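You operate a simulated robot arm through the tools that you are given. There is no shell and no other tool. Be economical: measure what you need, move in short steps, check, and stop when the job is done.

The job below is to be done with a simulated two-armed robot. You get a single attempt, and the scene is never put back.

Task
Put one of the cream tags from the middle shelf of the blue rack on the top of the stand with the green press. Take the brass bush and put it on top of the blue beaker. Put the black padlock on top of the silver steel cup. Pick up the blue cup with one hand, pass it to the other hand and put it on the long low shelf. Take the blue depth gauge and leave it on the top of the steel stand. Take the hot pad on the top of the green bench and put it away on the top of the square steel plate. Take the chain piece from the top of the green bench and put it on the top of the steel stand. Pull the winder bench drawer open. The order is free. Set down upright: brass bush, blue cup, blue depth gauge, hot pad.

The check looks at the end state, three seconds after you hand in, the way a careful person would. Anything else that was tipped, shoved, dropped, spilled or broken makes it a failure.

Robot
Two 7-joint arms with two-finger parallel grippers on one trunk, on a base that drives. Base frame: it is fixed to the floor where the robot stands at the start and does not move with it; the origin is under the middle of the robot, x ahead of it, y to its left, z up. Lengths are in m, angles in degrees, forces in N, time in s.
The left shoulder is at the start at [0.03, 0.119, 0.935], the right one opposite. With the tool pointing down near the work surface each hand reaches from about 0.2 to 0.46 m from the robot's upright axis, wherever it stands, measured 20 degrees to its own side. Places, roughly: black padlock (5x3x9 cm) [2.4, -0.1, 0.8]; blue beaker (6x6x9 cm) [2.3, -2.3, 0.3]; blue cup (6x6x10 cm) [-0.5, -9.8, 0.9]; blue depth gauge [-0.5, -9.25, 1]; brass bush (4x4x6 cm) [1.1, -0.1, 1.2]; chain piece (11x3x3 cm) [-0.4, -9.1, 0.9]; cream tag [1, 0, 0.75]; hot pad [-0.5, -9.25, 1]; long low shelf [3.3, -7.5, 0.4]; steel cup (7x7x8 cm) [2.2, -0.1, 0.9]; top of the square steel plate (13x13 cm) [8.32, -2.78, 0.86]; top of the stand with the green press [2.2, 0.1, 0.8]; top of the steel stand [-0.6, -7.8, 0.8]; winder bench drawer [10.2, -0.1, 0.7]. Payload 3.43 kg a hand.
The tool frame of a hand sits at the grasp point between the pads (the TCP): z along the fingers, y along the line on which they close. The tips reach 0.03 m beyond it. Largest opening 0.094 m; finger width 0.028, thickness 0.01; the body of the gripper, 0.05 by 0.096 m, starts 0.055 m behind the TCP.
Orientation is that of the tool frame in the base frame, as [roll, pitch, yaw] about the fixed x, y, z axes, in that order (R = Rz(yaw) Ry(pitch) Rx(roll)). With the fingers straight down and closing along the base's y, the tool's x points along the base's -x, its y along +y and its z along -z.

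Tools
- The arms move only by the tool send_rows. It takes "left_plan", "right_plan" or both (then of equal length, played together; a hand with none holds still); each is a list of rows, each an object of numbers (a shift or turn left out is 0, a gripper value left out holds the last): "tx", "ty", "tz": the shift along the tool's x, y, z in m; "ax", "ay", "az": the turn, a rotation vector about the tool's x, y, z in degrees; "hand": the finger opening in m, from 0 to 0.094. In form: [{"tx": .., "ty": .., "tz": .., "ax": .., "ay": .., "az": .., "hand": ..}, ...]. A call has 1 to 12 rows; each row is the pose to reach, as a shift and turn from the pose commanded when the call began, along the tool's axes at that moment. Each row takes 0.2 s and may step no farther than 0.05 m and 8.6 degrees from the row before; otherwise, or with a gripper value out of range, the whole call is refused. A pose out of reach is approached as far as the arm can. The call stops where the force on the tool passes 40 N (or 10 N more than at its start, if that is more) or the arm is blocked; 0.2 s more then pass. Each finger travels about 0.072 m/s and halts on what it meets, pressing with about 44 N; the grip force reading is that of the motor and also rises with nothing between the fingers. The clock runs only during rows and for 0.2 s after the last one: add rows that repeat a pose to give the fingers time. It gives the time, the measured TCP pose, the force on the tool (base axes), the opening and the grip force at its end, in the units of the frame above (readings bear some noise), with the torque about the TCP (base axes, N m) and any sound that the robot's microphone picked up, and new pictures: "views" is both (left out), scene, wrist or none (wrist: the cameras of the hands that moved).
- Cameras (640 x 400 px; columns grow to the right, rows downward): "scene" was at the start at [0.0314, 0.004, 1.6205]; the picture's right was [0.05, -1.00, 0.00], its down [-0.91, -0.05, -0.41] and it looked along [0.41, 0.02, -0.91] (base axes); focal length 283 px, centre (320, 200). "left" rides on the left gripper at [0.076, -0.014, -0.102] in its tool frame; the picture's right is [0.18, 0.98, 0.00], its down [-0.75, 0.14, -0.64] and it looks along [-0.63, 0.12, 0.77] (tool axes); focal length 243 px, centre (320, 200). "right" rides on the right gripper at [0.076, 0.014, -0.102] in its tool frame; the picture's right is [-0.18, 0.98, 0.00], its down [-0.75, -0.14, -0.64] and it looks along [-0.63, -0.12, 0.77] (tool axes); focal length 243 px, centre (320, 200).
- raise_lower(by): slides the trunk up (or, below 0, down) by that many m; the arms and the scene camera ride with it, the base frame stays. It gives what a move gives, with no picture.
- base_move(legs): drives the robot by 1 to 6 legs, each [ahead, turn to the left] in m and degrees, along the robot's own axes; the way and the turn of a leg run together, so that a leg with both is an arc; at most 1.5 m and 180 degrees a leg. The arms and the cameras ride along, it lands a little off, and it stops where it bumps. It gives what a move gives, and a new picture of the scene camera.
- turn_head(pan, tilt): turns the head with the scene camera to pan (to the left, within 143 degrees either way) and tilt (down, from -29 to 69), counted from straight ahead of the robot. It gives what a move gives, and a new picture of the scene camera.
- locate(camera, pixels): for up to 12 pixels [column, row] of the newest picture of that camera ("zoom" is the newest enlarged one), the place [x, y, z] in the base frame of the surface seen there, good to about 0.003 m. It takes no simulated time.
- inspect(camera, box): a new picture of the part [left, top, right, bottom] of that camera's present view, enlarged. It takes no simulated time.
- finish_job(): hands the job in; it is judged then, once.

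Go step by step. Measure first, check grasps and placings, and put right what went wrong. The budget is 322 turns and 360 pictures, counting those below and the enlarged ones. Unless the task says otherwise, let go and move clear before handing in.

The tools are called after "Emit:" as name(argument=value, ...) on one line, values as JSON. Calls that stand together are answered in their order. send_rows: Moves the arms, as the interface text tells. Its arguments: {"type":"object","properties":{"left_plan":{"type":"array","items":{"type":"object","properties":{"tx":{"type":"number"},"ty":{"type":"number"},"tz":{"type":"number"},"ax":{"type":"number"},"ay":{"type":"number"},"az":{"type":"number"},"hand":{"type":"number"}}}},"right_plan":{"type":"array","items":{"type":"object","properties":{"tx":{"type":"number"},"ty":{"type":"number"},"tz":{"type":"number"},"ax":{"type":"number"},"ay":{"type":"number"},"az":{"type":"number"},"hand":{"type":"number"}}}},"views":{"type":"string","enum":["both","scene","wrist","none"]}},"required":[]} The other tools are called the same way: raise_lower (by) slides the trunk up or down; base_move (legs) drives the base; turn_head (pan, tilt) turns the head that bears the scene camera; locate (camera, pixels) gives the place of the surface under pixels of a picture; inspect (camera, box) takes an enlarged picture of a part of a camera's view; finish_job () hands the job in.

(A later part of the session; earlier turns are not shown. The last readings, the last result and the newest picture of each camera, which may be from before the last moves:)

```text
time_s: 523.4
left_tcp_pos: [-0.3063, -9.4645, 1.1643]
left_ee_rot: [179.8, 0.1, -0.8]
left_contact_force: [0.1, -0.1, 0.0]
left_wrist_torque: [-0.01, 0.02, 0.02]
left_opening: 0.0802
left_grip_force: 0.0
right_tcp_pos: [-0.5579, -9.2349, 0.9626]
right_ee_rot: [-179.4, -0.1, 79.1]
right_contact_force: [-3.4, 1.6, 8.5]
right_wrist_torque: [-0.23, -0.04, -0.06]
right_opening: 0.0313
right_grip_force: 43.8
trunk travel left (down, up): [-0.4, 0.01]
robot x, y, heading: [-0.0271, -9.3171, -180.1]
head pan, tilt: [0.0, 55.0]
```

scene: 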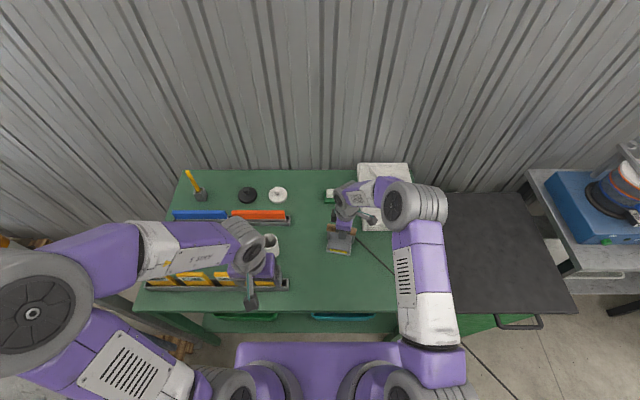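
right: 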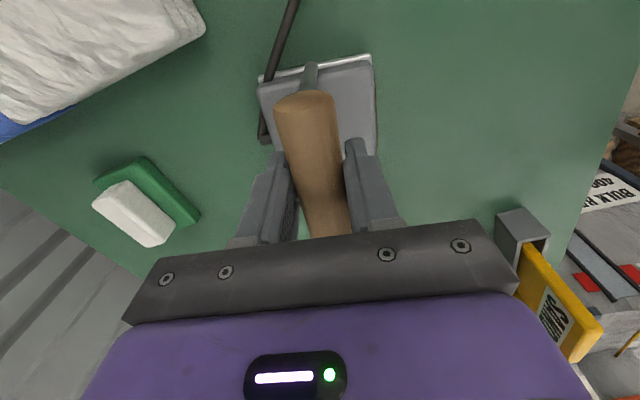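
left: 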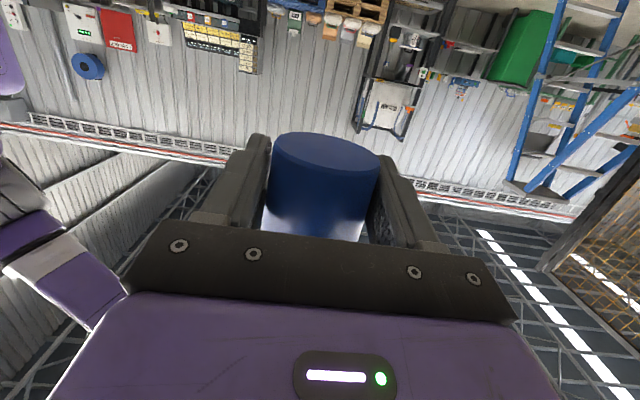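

Handle gripped (0.031). Lift 0.1 m and check.

Emit:
send_rows(right_plan=[{"tz": -0.02}, {"tz": -0.05}, {"tz": -0.08}, {"tz": -0.12}, {"tz": -0.12}], views="both")

Emit:
inspect(camera="scene", box=[270, 160, 430, 280])

```text
time_s: 524.6
left_tcp_pos: [-0.3077, -9.4646, 1.1629]
left_ee_rot: [179.8, 0.0, -0.7]
left_contact_force: [0.4, -0.6, 0.3]
left_wrist_torque: [-0.03, 0.02, -0.01]
left_opening: 0.0796
left_grip_force: 0.1
right_tcp_pos: [-0.5575, -9.2337, 1.0825]
right_ee_rot: [-179.5, -0.2, 79.1]
right_contact_force: [-0.2, -0.4, -9.9]
right_wrist_torque: [0.11, 0.06, -0.01]
right_opening: 0.0278
right_grip_force: 43.7
trunk travel left (down, up): [-0.4, 0.01]
robot x, y, heading: [-0.0287, -9.3155, -180.0]
head pan, tilt: [0.0, 55.0]
```

scene: 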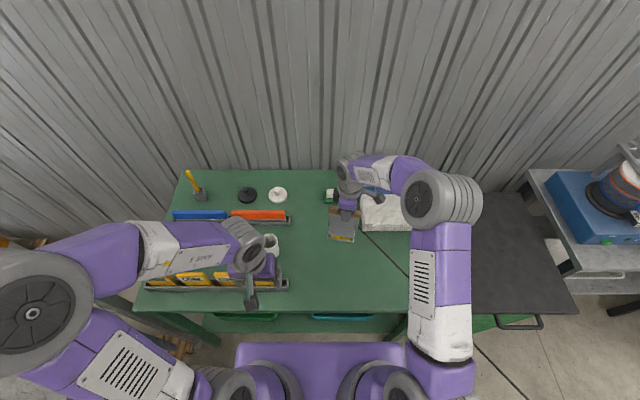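
right: 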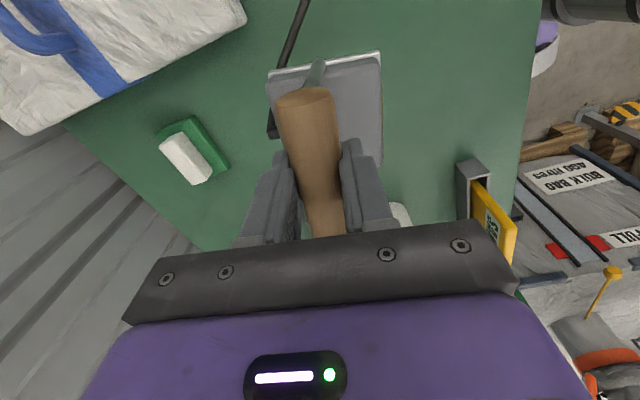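

```text
3.33 times, centred on (350, 220) of scene
```

zoom: 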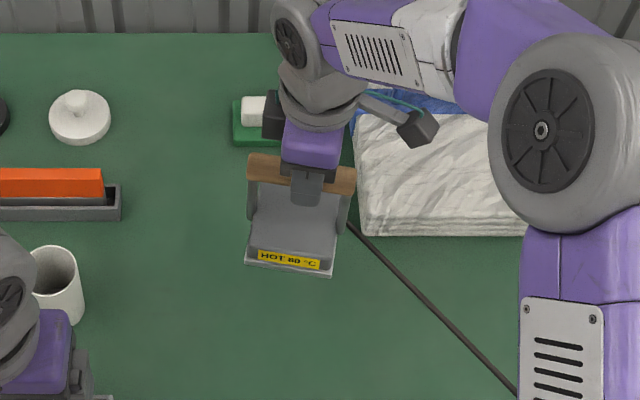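

Pad lifted (≈1 kg). Retract the hand a bit, back off and drive north through the corridor.

Emit:
send_rows(right_plan=[{"tz": -0.04}, {"tz": -0.08}, {"tz": -0.08, "ty": 0.04}, {"tz": -0.08, "ty": 0.08}, {"tz": -0.08, "ty": 0.1}, {"tz": -0.08, "ty": 0.1}], views="none")

Emit:
base_move(legs=[[-0.26, 0], [0, -90], [1.3, 0], [1.3, 0], [1.3, 0], [0, -75]])

Emit:
turn_head(pan=0, tilt=15)

```text
time_s: 526.0
left_tcp_pos: [-0.3082, -9.4652, 1.1636]
left_ee_rot: [179.7, 0.2, -0.7]
left_contact_force: [0.0, 0.2, -0.8]
left_wrist_torque: [-0.01, 0.02, 0.02]
left_opening: 0.0801
left_grip_force: 0.0
right_tcp_pos: [-0.4577, -9.2534, 1.1629]
right_ee_rot: [-179.5, -0.3, 79.2]
right_contact_force: [-0.1, 0.2, -10.3]
right_wrist_torque: [0.08, 0.05, -0.01]
right_opening: 0.0277
right_grip_force: 44.0
trunk travel left (down, up): [-0.4, 0.01]
robot x, y, heading: [-0.0287, -9.3171, -180.0]
head pan, tilt: [0.0, 55.0]
```

```text
time_s: 553.6
left_tcp_pos: [0.7933, -5.1958, 1.1641]
left_ee_rot: [179.8, 0.0, -171.8]
left_contact_force: [0.0, -0.4, -0.4]
left_wrist_torque: [0.02, 0.0, 0.04]
left_opening: 0.0798
left_grip_force: 0.1
right_tcp_pos: [0.975, -5.3799, 1.1625]
right_ee_rot: [-179.5, -0.3, -92.1]
right_contact_force: [-0.5, -0.1, -10.3]
right_wrist_torque: [-0.04, -0.02, 0.01]
right_opening: 0.0276
right_grip_force: 44.0
trunk travel left (down, up): [-0.4, 0.01]
robot x, y, heading: [0.5424, -5.3877, 8.7]
head pan, tilt: [0.0, 55.0]
```

scene: 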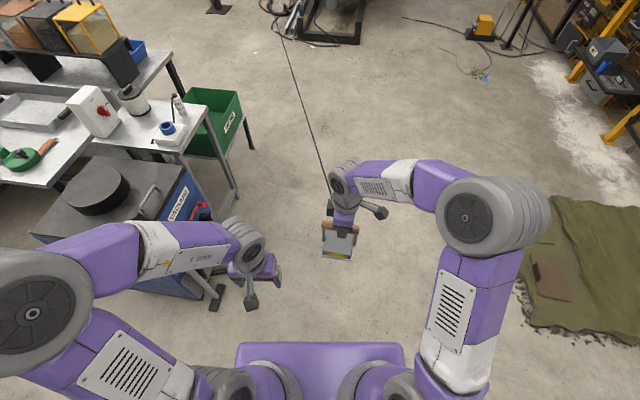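

```text
time_s: 554.7
left_tcp_pos: [0.7942, -5.1949, 1.1636]
left_ee_rot: [179.7, 0.2, -171.8]
left_contact_force: [0.4, 0.4, 0.5]
left_wrist_torque: [-0.01, 0.01, -0.01]
left_opening: 0.08
left_grip_force: 0.1
right_tcp_pos: [0.9742, -5.3798, 1.1619]
right_ee_rot: [-179.5, -0.2, -92.1]
right_contact_force: [0.8, 0.8, -10.2]
right_wrist_torque: [-0.08, -0.04, -0.03]
right_opening: 0.0273
right_grip_force: 43.9
trunk travel left (down, up): [-0.4, 0.01]
robot x, y, heading: [0.5417, -5.3836, 9.0]
head pan, tilt: [0.0, 15.0]
```

scene: 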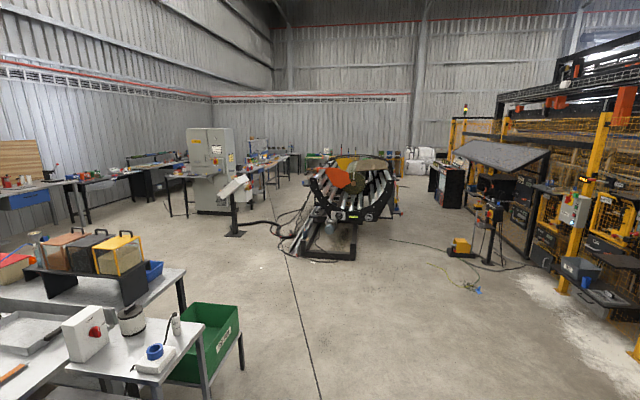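

Emit:
locate(camera="scene", pixels=[[235, 235], [200, 212], [195, 180], [270, 170], [300, 258], [352, 258], [290, 225], [260, 220], [225, 190], [185, 216], [240, 345], [460, 253]])

Emit:
inspect(camera="scene", box=[120, 110, 380, 270])

```text
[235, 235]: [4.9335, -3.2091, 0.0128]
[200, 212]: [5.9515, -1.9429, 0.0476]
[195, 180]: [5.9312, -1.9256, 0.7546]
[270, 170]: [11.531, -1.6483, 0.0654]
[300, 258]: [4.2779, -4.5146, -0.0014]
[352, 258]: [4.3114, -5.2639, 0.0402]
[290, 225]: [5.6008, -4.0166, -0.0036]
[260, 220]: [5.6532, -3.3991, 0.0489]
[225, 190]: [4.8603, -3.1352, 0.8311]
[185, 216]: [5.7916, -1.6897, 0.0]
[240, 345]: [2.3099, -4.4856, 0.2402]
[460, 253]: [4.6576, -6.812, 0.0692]
```

```text
2.46 times, centred on (250, 190) of scene
```

zoom: 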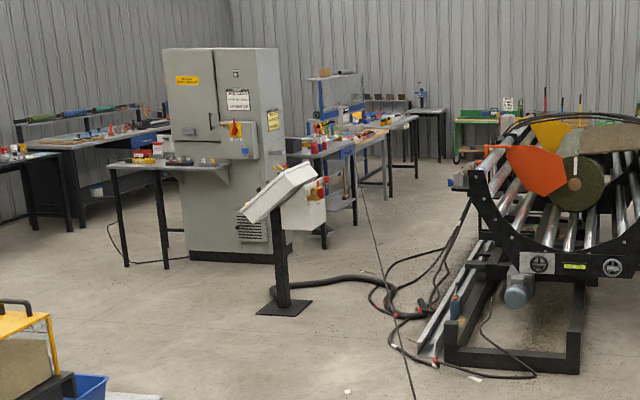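

Go around: east to x≈3.4, then north to y≈-1.2 and look along the north aisle.

Emit:
base_move(legs=[[0, -9], [1.45, 0], [1.4, 0], [0, 90], [1.4, 0], [1.4, 0]])

Emit:
base_move(legs=[[1.0, 0], [0, -80]])

```text
time_s: 585.9
left_tcp_pos: [3.1628, -2.289, 1.1645]
left_ee_rot: [179.7, 0.1, -89.3]
left_contact_force: [0.1, -1.3, -0.4]
left_wrist_torque: [0.01, 0.01, -0.02]
left_opening: 0.08
left_grip_force: 0.1
right_tcp_pos: [3.3685, -2.1349, 1.1631]
right_ee_rot: [-179.5, -0.2, -9.5]
right_contact_force: [0.4, 0.5, -10.3]
right_wrist_torque: [0.07, -0.08, -0.03]
right_opening: 0.0277
right_grip_force: 44.2
trunk travel left (down, up): [-0.4, 0.01]
robot x, y, heading: [3.3164, -2.5613, 91.6]
head pan, tilt: [0.0, 15.0]
```

scene: 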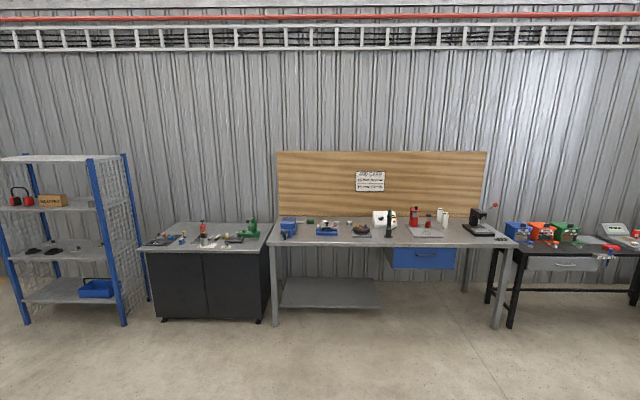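

```text
time_s: 594.6
left_tcp_pos: [3.5327, -1.3814, 1.1655]
left_ee_rot: [179.7, -0.1, -170.3]
left_contact_force: [0.4, 0.4, 0.5]
left_wrist_torque: [0.01, 0.02, 0.01]
left_opening: 0.08
left_grip_force: 0.1
right_tcp_pos: [3.7167, -1.562, 1.162]
right_ee_rot: [-179.6, -0.2, -90.6]
right_contact_force: [-0.2, 0.4, -10.7]
right_wrist_torque: [-0.06, -0.01, -0.02]
right_opening: 0.0275
right_grip_force: 44.4
trunk travel left (down, up): [-0.4, 0.01]
robot x, y, heading: [3.2882, -1.5781, 10.2]
head pan, tilt: [0.0, 15.0]
```

scene: 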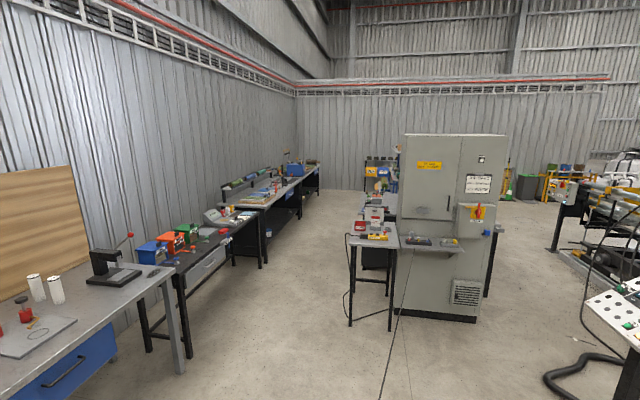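

Emit:
locate(camera="scene", pixels=[[350, 325], [265, 268], [185, 370], [300, 215], [318, 195], [372, 240], [392, 330], [345, 290], [370, 190], [385, 175], [300, 280], [200, 345]])

Emit:
inspect(camera="scene", box=[190, 130, 450, 290])

```text
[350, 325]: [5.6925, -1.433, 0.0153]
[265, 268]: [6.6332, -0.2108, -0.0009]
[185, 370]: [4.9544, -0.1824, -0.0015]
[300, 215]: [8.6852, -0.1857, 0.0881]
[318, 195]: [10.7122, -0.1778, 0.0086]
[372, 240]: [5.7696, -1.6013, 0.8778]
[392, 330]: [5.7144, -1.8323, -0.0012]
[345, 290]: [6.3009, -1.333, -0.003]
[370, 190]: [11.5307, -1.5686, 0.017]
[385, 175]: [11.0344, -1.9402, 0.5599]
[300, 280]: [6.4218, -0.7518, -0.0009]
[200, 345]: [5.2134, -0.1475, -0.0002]
```

```text
2.46 times, centred on (320, 210) of scene
```

zoom: 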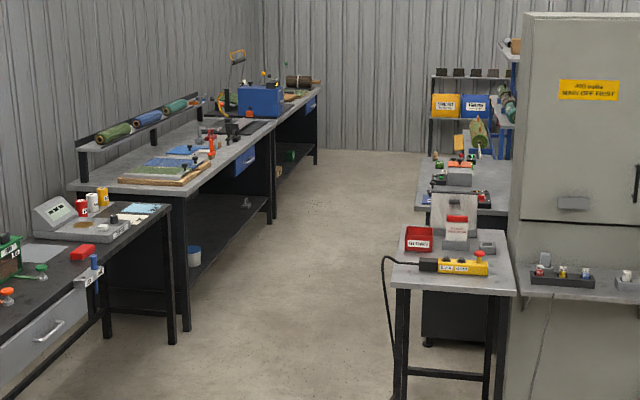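

Aisle y≈-0.82 is clear (benches front at -0.18, table at -1.43). Drive through to x≈7.

Emit:
base_move(legs=[[0, 13], [0.95, 0], [0.9, 0], [0, -23.3], [1.0, 0], [1.0, 0]])

Emit:
turn_head(pan=-35, tilt=22)

```text
time_s: 615.5
left_tcp_pos: [7.2553, -0.6538, 1.1642]
left_ee_rot: [179.8, 0.1, 179.5]
left_contact_force: [0.0, 0.2, 0.5]
left_wrist_torque: [0.04, -0.03, -0.01]
left_opening: 0.0801
left_grip_force: 0.1
right_tcp_pos: [7.4056, -0.8638, 1.1633]
right_ee_rot: [-179.6, -0.3, -100.6]
right_contact_force: [0.4, 0.3, -10.6]
right_wrist_torque: [-0.05, -0.02, 0.0]
right_opening: 0.0276
right_grip_force: 43.6
trunk travel left (down, up): [-0.4, 0.01]
robot x, y, heading: [6.9787, -0.8028, 0.3]
head pan, tilt: [0.0, 15.0]
```

scene: 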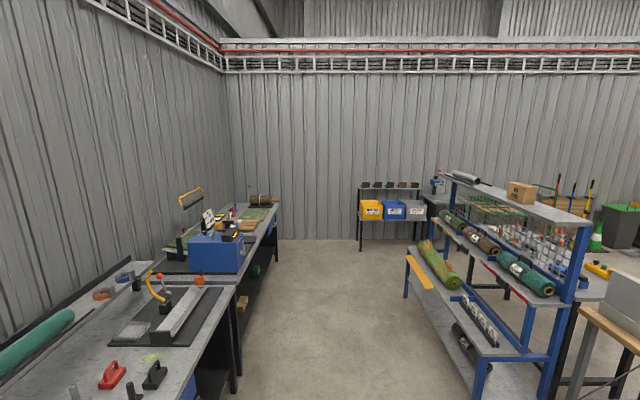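

```text
time_s: 616.5
left_tcp_pos: [7.2553, -0.6544, 1.1632]
left_ee_rot: [179.8, 0.1, 179.6]
left_contact_force: [-0.1, 0.0, 0.2]
left_wrist_torque: [-0.01, 0.02, -0.01]
left_opening: 0.0799
left_grip_force: 0.0
right_tcp_pos: [7.4058, -0.8636, 1.1627]
right_ee_rot: [-179.6, -0.2, -100.6]
right_contact_force: [0.1, -0.7, -10.5]
right_wrist_torque: [-0.05, 0.0, 0.0]
right_opening: 0.0273
right_grip_force: 44.0
trunk travel left (down, up): [-0.4, 0.01]
robot x, y, heading: [6.9769, -0.7985, 0.7]
head pan, tilt: [-35.0, 22.0]
```

scene: 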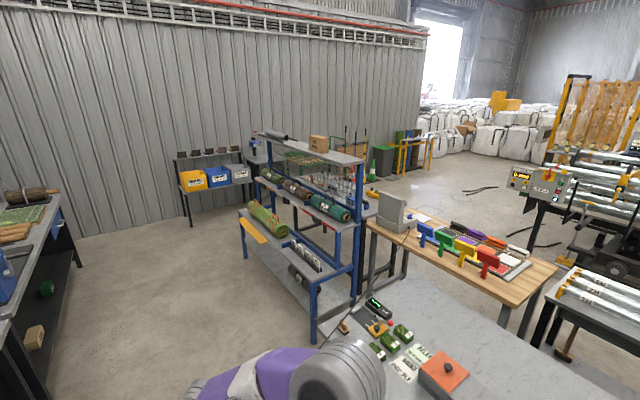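

Emit:
inspect(camera="scene", box=[340, 170, 560, 310])

Emit:
locate(camera="scene", pixels=[[392, 213], [425, 208], [410, 235], [370, 228], [495, 300], [555, 265], [440, 205], [313, 335], [355, 210], [600, 300]])

```text
2.86 times, centred on (450, 240) of scene
```

zoom: 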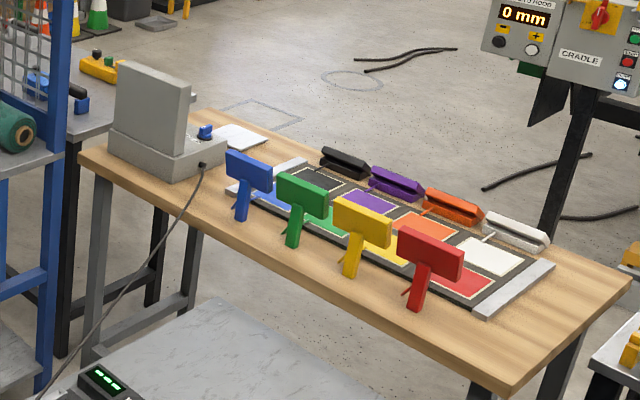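

```text
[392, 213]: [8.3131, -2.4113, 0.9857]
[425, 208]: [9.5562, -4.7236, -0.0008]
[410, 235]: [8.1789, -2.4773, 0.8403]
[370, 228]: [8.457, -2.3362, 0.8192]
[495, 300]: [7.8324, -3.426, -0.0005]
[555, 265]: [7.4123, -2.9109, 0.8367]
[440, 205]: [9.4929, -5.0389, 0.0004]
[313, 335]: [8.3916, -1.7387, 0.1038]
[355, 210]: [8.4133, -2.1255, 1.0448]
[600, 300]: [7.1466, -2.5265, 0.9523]
```

The steel plate sits on the wooden bench behind the grey unit (which the cord leads to). Look around for an access route.

Emit:
turn_head(pan=-75, tilt=22)

Emit:
turn_head(pan=-12, tilt=22)

Emit:
locate(camera="scene", pixels=[[300, 205], [330, 250], [260, 245], [245, 200], [395, 345], [260, 350], [430, 330], [300, 290], [420, 150], [180, 215]])

```text
time_s: 617.5
left_tcp_pos: [7.2549, -0.6546, 1.164]
left_ee_rot: [179.8, 0.1, 179.6]
left_contact_force: [0.7, -0.8, 0.5]
left_wrist_torque: [0.01, -0.04, 0.03]
left_opening: 0.0801
left_grip_force: 0.1
right_tcp_pos: [7.4059, -0.8632, 1.1618]
right_ee_rot: [-179.6, -0.2, -100.6]
right_contact_force: [0.2, 0.8, -10.5]
right_wrist_torque: [-0.1, -0.01, 0.01]
right_opening: 0.0277
right_grip_force: 44.0
trunk travel left (down, up): [-0.4, 0.01]
robot x, y, heading: [6.9789, -0.8024, 0.5]
head pan, tilt: [-75.0, 22.0]
```

scene: 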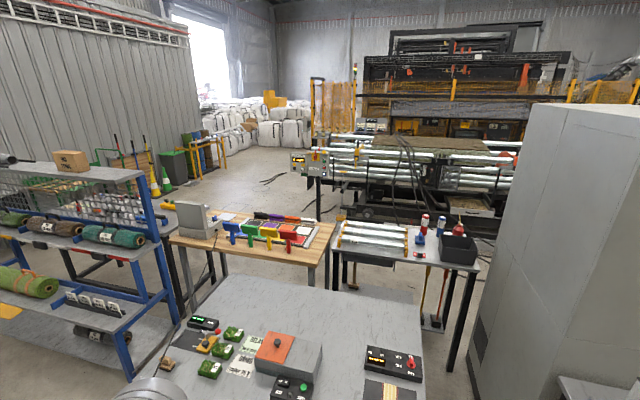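

```text
time_s: 618.9
left_tcp_pos: [7.2555, -0.6543, 1.1639]
left_ee_rot: [179.9, 0.1, 179.6]
left_contact_force: [-0.3, 0.3, -0.3]
left_wrist_torque: [-0.02, 0.0, 0.0]
left_opening: 0.0798
left_grip_force: 0.1
right_tcp_pos: [7.4057, -0.8638, 1.163]
right_ee_rot: [-179.7, -0.2, -100.6]
right_contact_force: [-0.1, 0.6, -10.2]
right_wrist_torque: [-0.08, 0.02, 0.0]
right_opening: 0.0273
right_grip_force: 44.1
trunk travel left (down, up): [-0.4, 0.01]
robot x, y, heading: [6.9788, -0.7971, 0.2]
head pan, tilt: [-12.0, 22.0]
```

scene: 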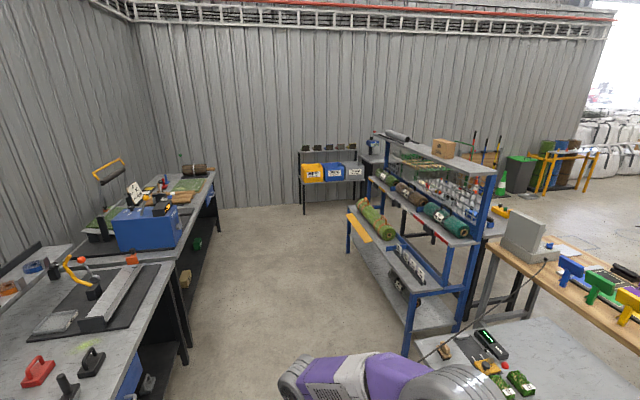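

```text
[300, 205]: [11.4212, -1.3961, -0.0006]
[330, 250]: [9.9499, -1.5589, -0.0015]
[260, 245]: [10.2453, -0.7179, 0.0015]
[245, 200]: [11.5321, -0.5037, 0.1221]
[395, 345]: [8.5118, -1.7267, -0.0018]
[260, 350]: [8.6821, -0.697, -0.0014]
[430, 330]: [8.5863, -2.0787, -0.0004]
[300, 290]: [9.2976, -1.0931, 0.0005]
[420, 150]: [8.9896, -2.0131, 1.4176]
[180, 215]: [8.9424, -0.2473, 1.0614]
```

Rack's east end is at x≈9.95. Drive to x≈10.65 and look south.

Emit:
base_move(legs=[[1.2, 0], [1.2, 0], [1.25, 0], [0, -88]])

Emit:
turn_head(pan=10, tilt=22)

```text
time_s: 640.3
left_tcp_pos: [10.7942, -1.0758, 1.1639]
left_ee_rot: [179.8, 0.1, 92.8]
left_contact_force: [-0.3, 0.0, 0.1]
left_wrist_torque: [-0.01, -0.01, 0.01]
left_opening: 0.0801
left_grip_force: 0.1
right_tcp_pos: [10.5926, -1.2379, 1.162]
right_ee_rot: [-179.7, -0.3, 172.5]
right_contact_force: [0.4, 0.3, -10.4]
right_wrist_torque: [-0.01, 0.05, 0.0]
right_opening: 0.0275
right_grip_force: 43.7
trunk travel left (down, up): [-0.4, 0.01]
robot x, y, heading: [10.6295, -0.8027, -86.5]
head pan, tilt: [-12.0, 22.0]
```

scene: 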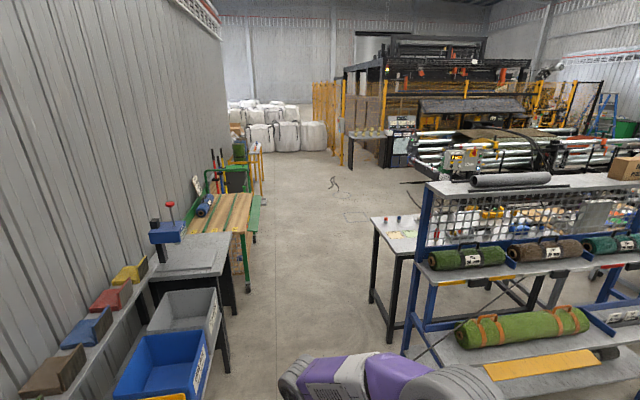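

```text
time_s: 641.1
left_tcp_pos: [10.7944, -1.0763, 1.1643]
left_ee_rot: [179.8, 0.2, 92.6]
left_contact_force: [-0.2, -0.2, 0.3]
left_wrist_torque: [0.04, 0.0, -0.03]
left_opening: 0.0799
left_grip_force: 0.1
right_tcp_pos: [10.5925, -1.2382, 1.1619]
right_ee_rot: [-179.6, -0.2, 172.6]
right_contact_force: [0.3, -0.1, -10.4]
right_wrist_torque: [-0.06, 0.05, -0.02]
right_opening: 0.0274
right_grip_force: 44.3
trunk travel left (down, up): [-0.4, 0.01]
robot x, y, heading: [10.6305, -0.8101, -86.5]
head pan, tilt: [10.0, 22.0]
```

scene: 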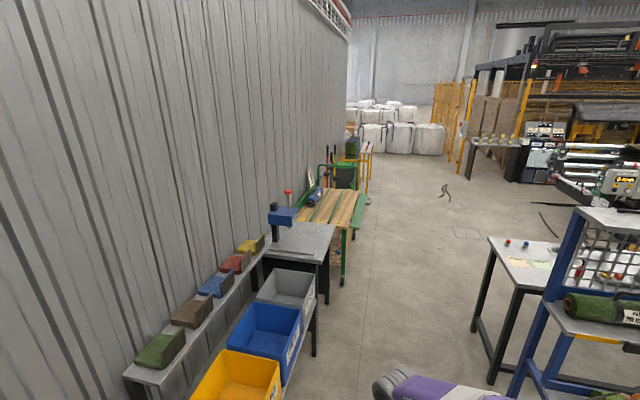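

Emit:
locate(camera="scene", pixels=[[315, 355], [345, 285], [490, 385], [472, 330], [490, 238], [510, 398], [360, 300], [380, 330], [300, 330]])

```text
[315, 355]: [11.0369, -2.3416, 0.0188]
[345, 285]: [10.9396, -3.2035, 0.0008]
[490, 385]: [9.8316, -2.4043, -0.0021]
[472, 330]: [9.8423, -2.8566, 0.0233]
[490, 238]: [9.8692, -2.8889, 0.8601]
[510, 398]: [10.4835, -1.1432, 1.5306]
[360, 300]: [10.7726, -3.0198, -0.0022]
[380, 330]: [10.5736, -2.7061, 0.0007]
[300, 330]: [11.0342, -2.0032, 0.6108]
```

Pass the gap at x≈10.42 (1 m wide), then go south to y≈-3.5 and look west.

Emit:
base_move(legs=[[0, -18], [0.8, 0], [0, 14.5], [1.0, 0], [0.95, 0], [0, -90]])

Emit:
turn_head(pan=0, tilt=22)

```text
time_s: 660.5
left_tcp_pos: [10.1011, -3.6757, 1.1637]
left_ee_rot: [179.8, 0.1, -2.4]
left_contact_force: [0.7, -1.1, -1.0]
left_wrist_torque: [0.0, -0.01, 0.01]
left_opening: 0.08
left_grip_force: 0.0
right_tcp_pos: [9.9581, -3.4627, 1.1621]
right_ee_rot: [-179.6, -0.2, 77.4]
right_contact_force: [-0.2, -0.1, -10.4]
right_wrist_torque: [0.06, -0.03, 0.01]
right_opening: 0.0275
right_grip_force: 44.1
trunk travel left (down, up): [-0.4, 0.01]
robot x, y, heading: [10.3799, -3.5338, 178.3]
head pan, tilt: [10.0, 22.0]
```

scene: 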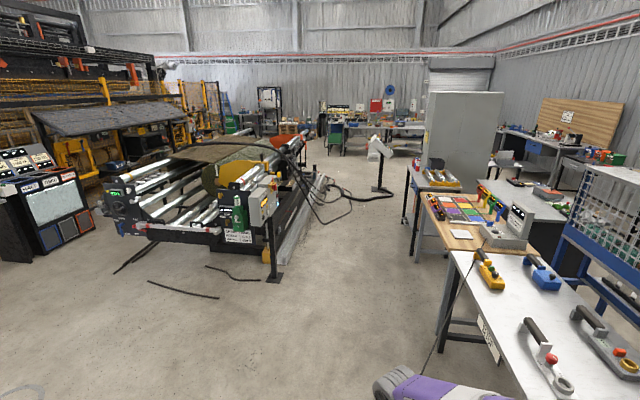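

```text
time_s: 661.2
left_tcp_pos: [10.1004, -3.6768, 1.1637]
left_ee_rot: [179.9, 0.1, -2.3]
left_contact_force: [0.4, -0.3, 0.3]
left_wrist_torque: [0.01, 0.01, 0.02]
left_opening: 0.08
left_grip_force: 0.0
right_tcp_pos: [9.9591, -3.463, 1.1629]
right_ee_rot: [-179.7, -0.4, 77.4]
right_contact_force: [0.2, 0.1, -11.2]
right_wrist_torque: [0.09, 0.01, 0.02]
right_opening: 0.0275
right_grip_force: 44.0
trunk travel left (down, up): [-0.4, 0.01]
robot x, y, heading: [10.379, -3.5351, 178.5]
head pan, tilt: [0.0, 22.0]
```

scene: 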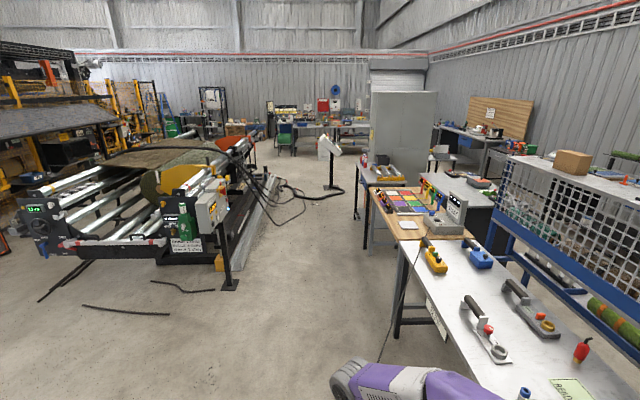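

Emit:
inspect(camera="scene", box=[340, 160, 500, 290])

Emit:
locate(camera="scene", pixels=[[407, 225], [402, 238], [398, 325], [365, 245], [228, 285], [210, 290], [300, 300], [445, 230], [433, 262], [375, 195]])

```text
3.08 times, centred on (420, 225) of scene
```

zoom: 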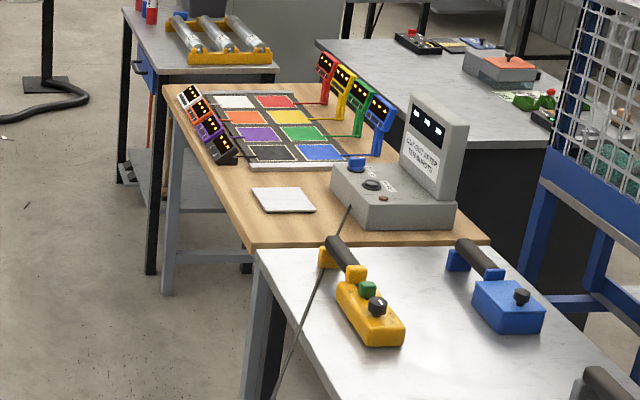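

```text
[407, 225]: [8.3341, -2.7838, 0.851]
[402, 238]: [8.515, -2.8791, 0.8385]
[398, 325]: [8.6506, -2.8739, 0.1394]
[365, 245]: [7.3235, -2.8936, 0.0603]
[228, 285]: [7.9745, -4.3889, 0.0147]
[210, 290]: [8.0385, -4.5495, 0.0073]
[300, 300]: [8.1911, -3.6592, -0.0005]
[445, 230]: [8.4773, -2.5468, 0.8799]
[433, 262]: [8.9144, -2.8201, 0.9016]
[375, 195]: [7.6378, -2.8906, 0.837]
```

Plate centre ≈(8.33,-2.784,0.851); bench edge y≈-2.89. Drive to face it from the south.

Emit:
base_move(legs=[[1.1, 0], [1.02, 0], [0, -88.5]])

Emit:
turn_head(pan=0, tilt=48)

```text
time_s: 675.4
left_tcp_pos: [8.1667, -3.1695, 1.1635]
left_ee_rot: [179.8, 0.1, -92.9]
left_contact_force: [0.3, 0.6, -0.5]
left_wrist_torque: [0.0, 0.02, 0.02]
left_opening: 0.0801
left_grip_force: 0.1
right_tcp_pos: [8.3827, -3.0295, 1.1627]
right_ee_rot: [-179.6, -0.3, -13.1]
right_contact_force: [-0.5, 0.2, -11.8]
right_wrist_torque: [0.02, -0.06, 0.01]
right_opening: 0.0275
right_grip_force: 43.9
trunk travel left (down, up): [-0.4, 0.01]
robot x, y, heading: [8.3047, -3.4533, 87.6]
head pan, tilt: [0.0, 22.0]
```

scene: 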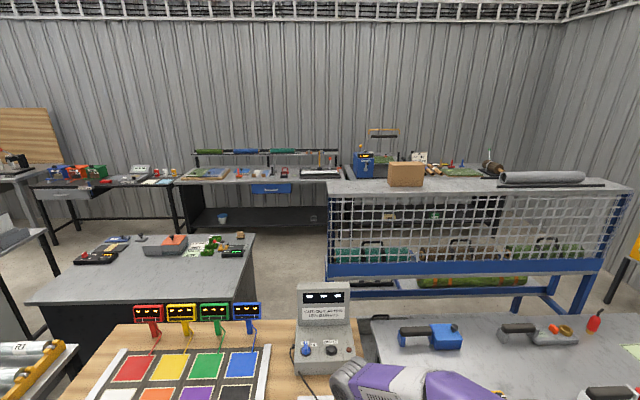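

```text
time_s: 676.3
left_tcp_pos: [8.1661, -3.1704, 1.1639]
left_ee_rot: [179.8, 0.1, -93.0]
left_contact_force: [-0.1, -0.5, -0.2]
left_wrist_torque: [0.01, -0.01, -0.01]
left_opening: 0.0801
left_grip_force: 0.1
right_tcp_pos: [8.3822, -3.0281, 1.1617]
right_ee_rot: [-179.8, -0.2, -13.1]
right_contact_force: [0.5, -0.1, -10.2]
right_wrist_torque: [-0.01, -0.05, 0.0]
right_opening: 0.0276
right_grip_force: 44.4
trunk travel left (down, up): [-0.4, 0.01]
robot x, y, heading: [8.2977, -3.455, 88.1]
head pan, tilt: [0.0, 48.0]
```

scene: 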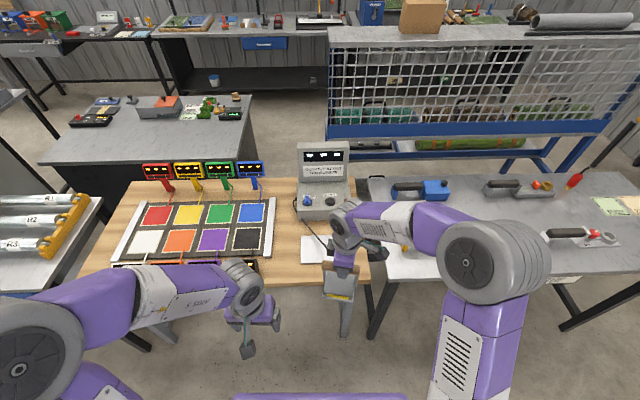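

Emit:
inspect(camera="scene", box=[270, 190, 400, 310])

Emit:
locate(camera="scene", pixels=[[303, 237], [301, 261], [320, 237], [324, 262], [312, 250], [340, 275], [330, 297], [355, 300], [350, 270], [312, 190]])

```text
3.33 times, centred on (335, 250) of scene
```

zoom: 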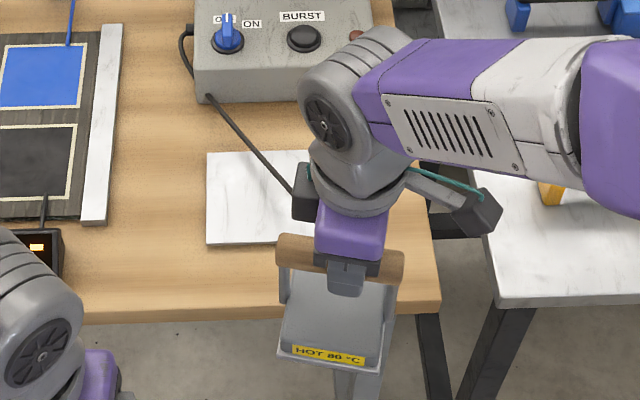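

```text
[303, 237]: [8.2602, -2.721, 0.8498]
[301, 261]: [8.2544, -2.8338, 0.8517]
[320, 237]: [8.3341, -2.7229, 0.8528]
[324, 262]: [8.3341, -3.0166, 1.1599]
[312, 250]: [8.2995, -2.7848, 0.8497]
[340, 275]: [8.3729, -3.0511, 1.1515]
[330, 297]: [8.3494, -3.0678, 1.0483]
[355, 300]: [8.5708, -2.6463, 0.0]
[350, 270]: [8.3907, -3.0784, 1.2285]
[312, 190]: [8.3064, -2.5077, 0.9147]
```

Plate spans x 8.255–8.385, y -2.845…-2.715, z 0.851. Advance 0.2 m and square the pad.

Emit:
base_move(legs=[[0.2, 0]])

Emit:
send_rows(right_plan=[{"az": -4}, {"az": -8}, {"az": -12.6}, {"az": -12.6}], views="both")

```text
time_s: 677.9
left_tcp_pos: [8.1721, -2.9707, 1.1639]
left_ee_rot: [179.9, 0.0, -92.7]
left_contact_force: [-0.4, 1.2, -0.1]
left_wrist_torque: [0.0, 0.0, -0.02]
left_opening: 0.0801
left_grip_force: 0.0
right_tcp_pos: [8.3885, -2.8295, 1.1624]
right_ee_rot: [-179.7, -0.3, -12.9]
right_contact_force: [0.2, 0.7, -10.1]
right_wrist_torque: [-0.03, -0.08, 0.01]
right_opening: 0.0274
right_grip_force: 44.2
trunk travel left (down, up): [-0.4, 0.01]
robot x, y, heading: [8.3085, -3.2544, 88.2]
head pan, tilt: [0.0, 48.0]
```

scene: 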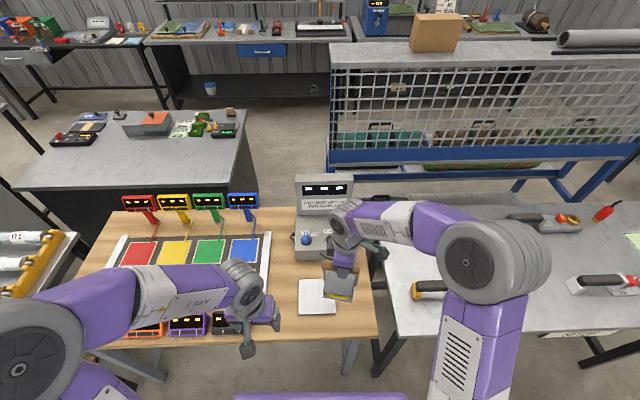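

```text
time_s: 678.9
left_tcp_pos: [8.1727, -2.9708, 1.1637]
left_ee_rot: [179.8, 0.0, -92.8]
left_contact_force: [-0.7, 0.6, 0.4]
left_wrist_torque: [0.03, 0.02, 0.02]
left_opening: 0.0799
left_grip_force: 0.2
right_tcp_pos: [8.3892, -2.8291, 1.161]
right_ee_rot: [-179.8, -0.4, -0.3]
right_contact_force: [0.4, 0.0, -10.7]
right_wrist_torque: [0.01, -0.03, 0.0]
right_opening: 0.0276
right_grip_force: 44.7
trunk travel left (down, up): [-0.4, 0.01]
robot x, y, heading: [8.3101, -3.2543, 88.2]
head pan, tilt: [0.0, 48.0]
```

scene: 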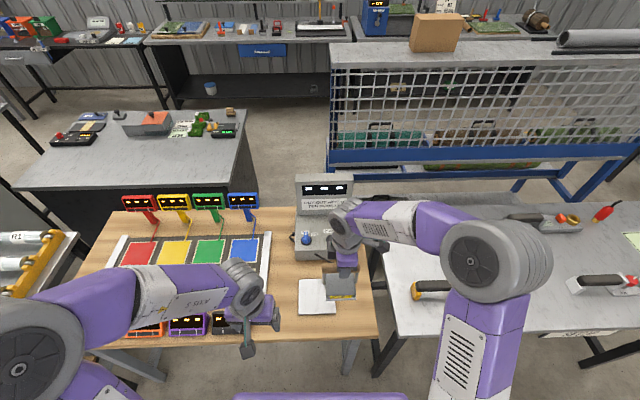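
right: 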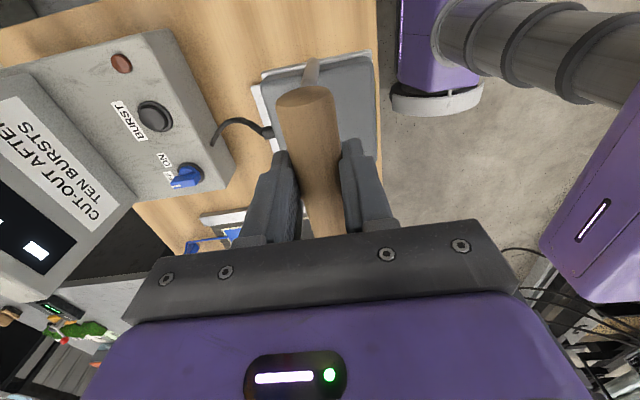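

Emit:
locate(camera="right", pixels=[[270, 80], [370, 58], [372, 150], [262, 95], [290, 75], [350, 70], [310, 65], [268, 140]])

Emit:
inspect(camera="scene", box=[280, 230, 390, 330])

```text
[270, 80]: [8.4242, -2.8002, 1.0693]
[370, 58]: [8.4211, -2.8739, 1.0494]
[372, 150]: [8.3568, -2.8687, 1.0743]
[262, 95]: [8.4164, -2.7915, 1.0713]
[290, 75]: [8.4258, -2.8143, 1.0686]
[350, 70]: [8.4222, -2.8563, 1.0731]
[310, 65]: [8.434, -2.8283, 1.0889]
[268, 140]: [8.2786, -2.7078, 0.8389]
```

```text
4.00 times, centred on (335, 280) of scene
```

zoom: 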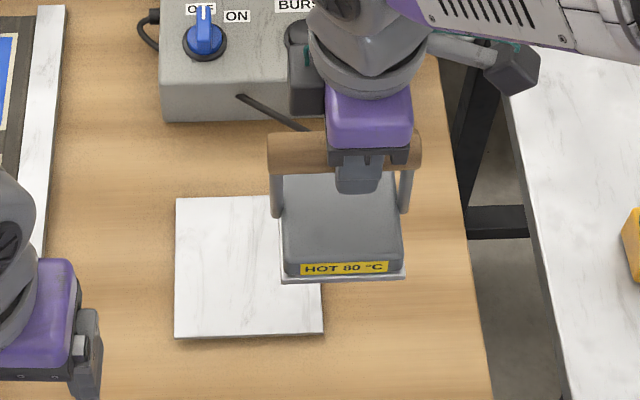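

Pad centre coincides with the TCP (8.387,-2.832). Move (-0.067,+0.052) over the plate and descend to just above it.

Emit:
send_rows(right_plan=[{"tx": -0.03, "ty": -0.025}, {"tx": -0.067, "ty": -0.052}, {"tx": -0.067, "ty": -0.052, "tz": 0.04}, {"tx": -0.067, "ty": -0.052, "tz": 0.08}, {"tx": -0.067, "ty": -0.052, "tz": 0.12}, {"tx": -0.067, "ty": -0.052, "tz": 0.155}, {"tx": -0.067, "ty": -0.052, "tz": 0.175}, {"tx": -0.067, "ty": -0.052, "tz": 0.175}], views="both")

Emit:
inspect(camera="scene", box=[270, 220, 390, 330])

```text
time_s: 680.7
left_tcp_pos: [8.1732, -2.9704, 1.1647]
left_ee_rot: [179.8, 0.1, -92.8]
left_contact_force: [-0.7, -0.1, 0.4]
left_wrist_torque: [0.0, 0.01, 0.0]
left_opening: 0.0799
left_grip_force: 0.0
right_tcp_pos: [8.3233, -2.7771, 0.9877]
right_ee_rot: [-179.7, -0.3, -0.3]
right_contact_force: [0.4, 0.7, -10.3]
right_wrist_torque: [0.04, -0.04, -0.02]
right_opening: 0.0276
right_grip_force: 44.2
trunk travel left (down, up): [-0.4, 0.01]
robot x, y, heading: [8.3132, -3.2524, 88.0]
head pan, tilt: [0.0, 48.0]
```

scene: 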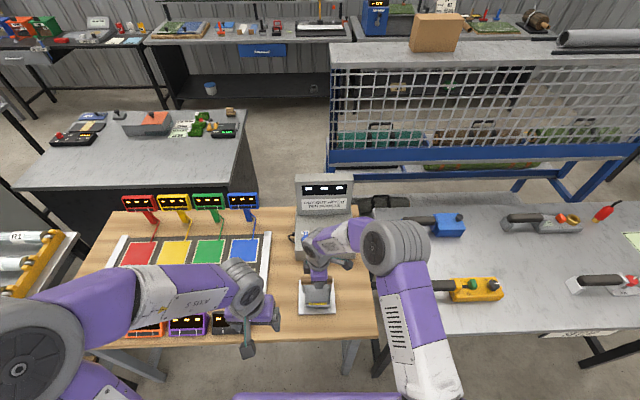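
right: 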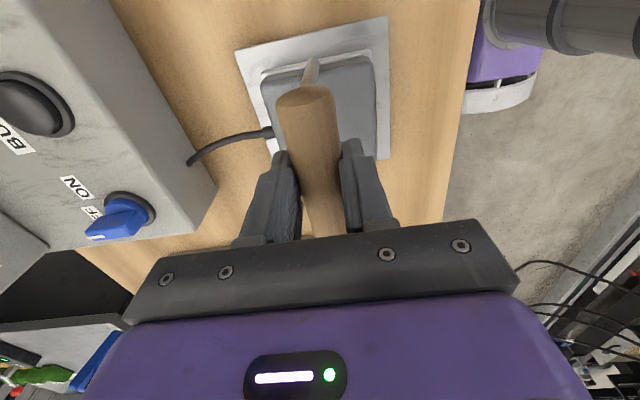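

```text
3.64 times, centred on (330, 275) of scene
```

zoom: 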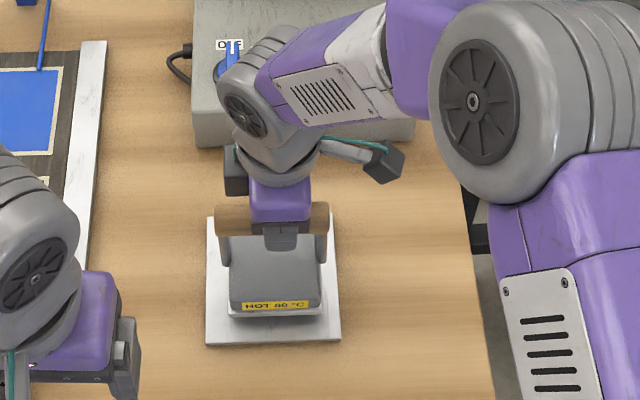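

Centred over the plate. Lower to contact (~0.965).

Emit:
send_rows(right_plan=[{"tz": 0.01}, {"tz": 0.016}, {"tz": 0.02}, {"tz": 0.023}, {"tz": 0.023}], views="none")

```text
time_s: 681.6
left_tcp_pos: [8.1739, -2.9719, 1.1646]
left_ee_rot: [179.8, 0.2, -92.8]
left_contact_force: [-0.1, -0.8, -0.3]
left_wrist_torque: [-0.05, 0.03, 0.02]
left_opening: 0.08
left_grip_force: 0.0
right_tcp_pos: [8.3231, -2.7747, 0.9706]
right_ee_rot: [-179.4, -0.3, -0.3]
right_contact_force: [2.6, -7.8, 19.6]
right_wrist_torque: [-0.12, 0.22, 0.11]
right_opening: 0.0274
right_grip_force: 44.3
trunk travel left (down, up): [-0.4, 0.01]
robot x, y, heading: [8.3107, -3.251, 87.9]
head pan, tilt: [0.0, 48.0]
stopped in row 4 (right hand): the force on the tool passed its limit at 55 N (the readings are from after the stop); the commanded pose is now the measured one
```

Contact reached. Relieve 1.5 mm and release.

Emit:
send_rows(right_plan=[{"tz": -0.0015}, {"tz": -0.0015, "hand": 0.033}, {"tz": -0.0015, "hand": 0.042}, {"tz": -0.0015, "hand": 0.055}, {"tz": -0.0015, "hand": 0.06}, {"tz": -0.0015, "hand": 0.06}], views="wrist")

```text
time_s: 683.0
left_tcp_pos: [8.1724, -2.9701, 1.1633]
left_ee_rot: [179.9, 0.2, -92.8]
left_contact_force: [0.0, -0.7, 0.7]
left_wrist_torque: [0.01, 0.06, -0.02]
left_opening: 0.08
left_grip_force: 0.0
right_tcp_pos: [8.3226, -2.7732, 0.972]
right_ee_rot: [-179.4, -0.3, -0.5]
right_contact_force: [-0.3, 0.4, 0.7]
right_wrist_torque: [0.0, -0.05, -0.01]
right_opening: 0.0598
right_grip_force: 0.0
trunk travel left (down, up): [-0.4, 0.01]
robot x, y, heading: [8.3079, -3.2548, 87.9]
head pan, tilt: [0.0, 48.0]
```

right: 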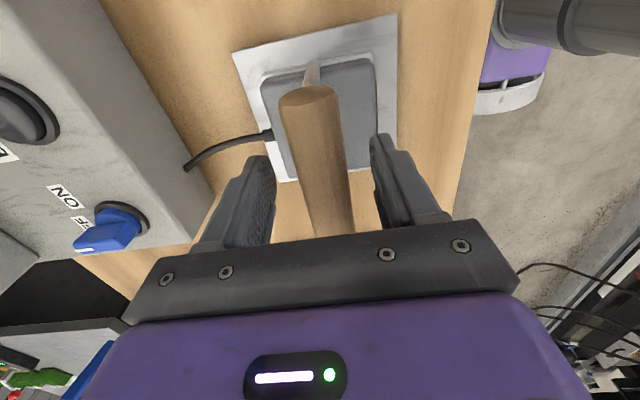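

Pad rests on the plate. Rise straight up and check.

Emit:
send_rows(right_plan=[{"tz": -0.03}, {"tz": -0.07}, {"tz": -0.11}, {"tz": -0.15}, {"tz": -0.19}, {"tz": -0.19, "ty": 0.05}, {"tz": -0.19, "ty": 0.1}], views="scene")

Emit:
inspect(camera="scene", box=[260, 170, 400, 330])

```text
time_s: 684.6
left_tcp_pos: [8.1725, -2.9711, 1.1639]
left_ee_rot: [179.8, 0.2, -92.8]
left_contact_force: [0.4, 0.1, -0.4]
left_wrist_torque: [-0.01, 0.03, -0.01]
left_opening: 0.0801
left_grip_force: 0.1
right_tcp_pos: [8.3214, -2.8788, 1.158]
right_ee_rot: [-179.2, -0.3, -0.5]
right_contact_force: [-0.6, -0.3, -0.8]
right_wrist_torque: [0.04, 0.03, 0.01]
right_opening: 0.0599
right_grip_force: 0.0
trunk travel left (down, up): [-0.4, 0.01]
robot x, y, heading: [8.3086, -3.2543, 87.7]
head pan, tilt: [0.0, 48.0]
```

scene: 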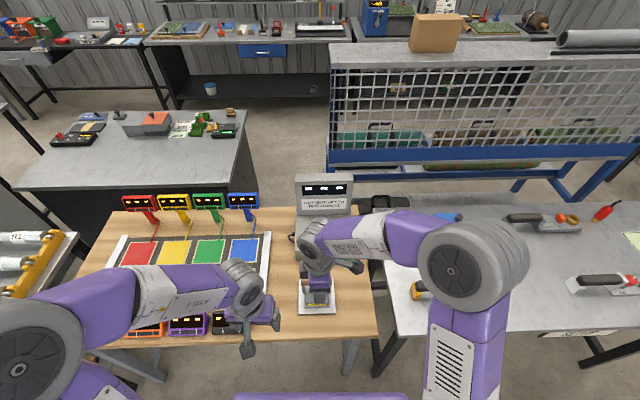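

```text
2.50 times, centred on (330, 250) of scene
```

zoom: 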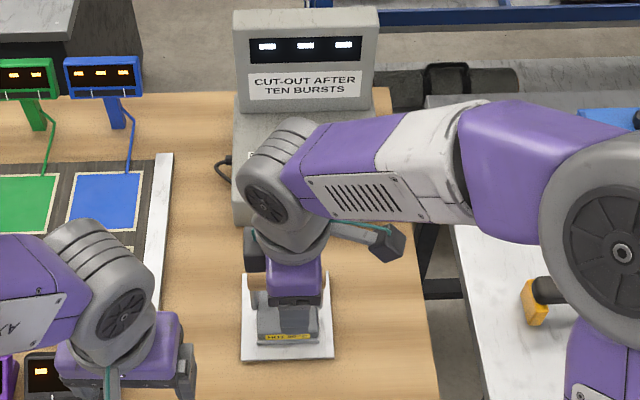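

Pad is placed well. Back off, go around to the winder bench.

Emit:
base_move(legs=[[-0.3, 0], [0, -88], [1.1, 0], [1.0, 0], [0, 90]])

Emit:
send_rows(right_plan=[{"az": 8.3}, {"az": 16.6}, {"az": 24.9}, {"az": 33.2}, {"az": 41.5}, {"az": 49.8}, {"az": 58.1}, {"az": 66.4}, {"az": 74.7}, {"az": 83}, {"az": 91}, {"az": 91}], views="none")

Emit:
base_move(legs=[[1.2, 0], [1.15, 0]])

```text
time_s: 704.1
left_tcp_pos: [10.2392, -3.198, 1.1645]
left_ee_rot: [179.8, 0.1, -89.1]
left_contact_force: [0.1, 0.6, 0.0]
left_wrist_torque: [-0.03, 0.01, 0.0]
left_opening: 0.0801
left_grip_force: 0.0
right_tcp_pos: [10.3816, -3.0943, 1.1564]
right_ee_rot: [-179.5, -0.4, 3.2]
right_contact_force: [-0.8, -0.3, -0.6]
right_wrist_torque: [-0.02, -0.03, 0.01]
right_opening: 0.0601
right_grip_force: 0.1
trunk travel left (down, up): [-0.4, 0.01]
robot x, y, heading: [10.3978, -3.4701, 91.4]
head pan, tilt: [0.0, 48.0]
```

scene: 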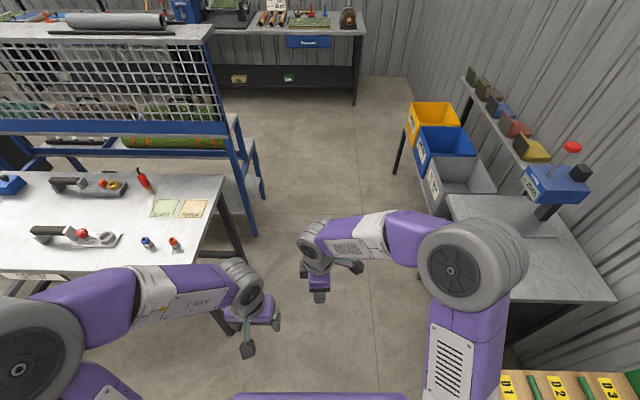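

```text
time_s: 706.7
left_tcp_pos: [10.2409, -3.1984, 1.1642]
left_ee_rot: [179.8, 0.1, -89.2]
left_contact_force: [-0.2, 0.2, -0.6]
left_wrist_torque: [0.01, 0.01, -0.02]
left_opening: 0.0804
left_grip_force: 0.0
right_tcp_pos: [10.3811, -3.0943, 1.1582]
right_ee_rot: [-179.7, 0.7, -88.0]
right_contact_force: [-0.4, -0.3, 0.3]
right_wrist_torque: [0.01, -0.01, -0.01]
right_opening: 0.0599
right_grip_force: 0.1
trunk travel left (down, up): [-0.4, 0.01]
robot x, y, heading: [10.3936, -3.4738, 91.5]
head pan, tilt: [0.0, 48.0]
```

```text
time_s: 718.3
left_tcp_pos: [10.2182, -0.8465, 1.1641]
left_ee_rot: [179.9, 0.2, -90.7]
left_contact_force: [0.5, -0.1, 0.0]
left_wrist_torque: [0.03, -0.02, 0.05]
left_opening: 0.0799
left_grip_force: 0.1
right_tcp_pos: [10.3635, -0.7468, 1.1588]
right_ee_rot: [-179.7, 0.7, -89.2]
right_contact_force: [0.1, -1.4, 0.0]
right_wrist_torque: [-0.05, 0.0, -0.02]
right_opening: 0.0601
right_grip_force: 0.2
trunk travel left (down, up): [-0.4, 0.01]
robot x, y, heading: [10.3688, -1.1211, 89.9]
head pan, tilt: [0.0, 48.0]
```

scene: 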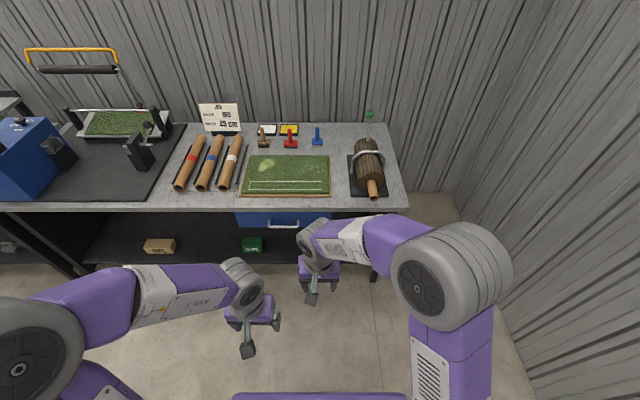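

Blue drawer with a silver bar handle at (283,222). Measure.

Emit:
inspect(camera="scene", box=[220, 190, 350, 260])

```text
4.92 times, centred on (285, 225) of scene
```

zoom: 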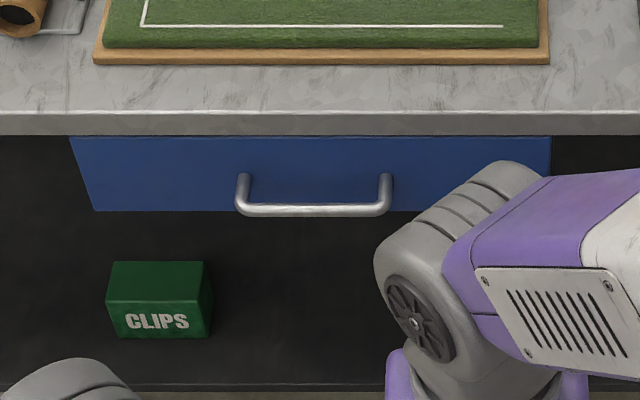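

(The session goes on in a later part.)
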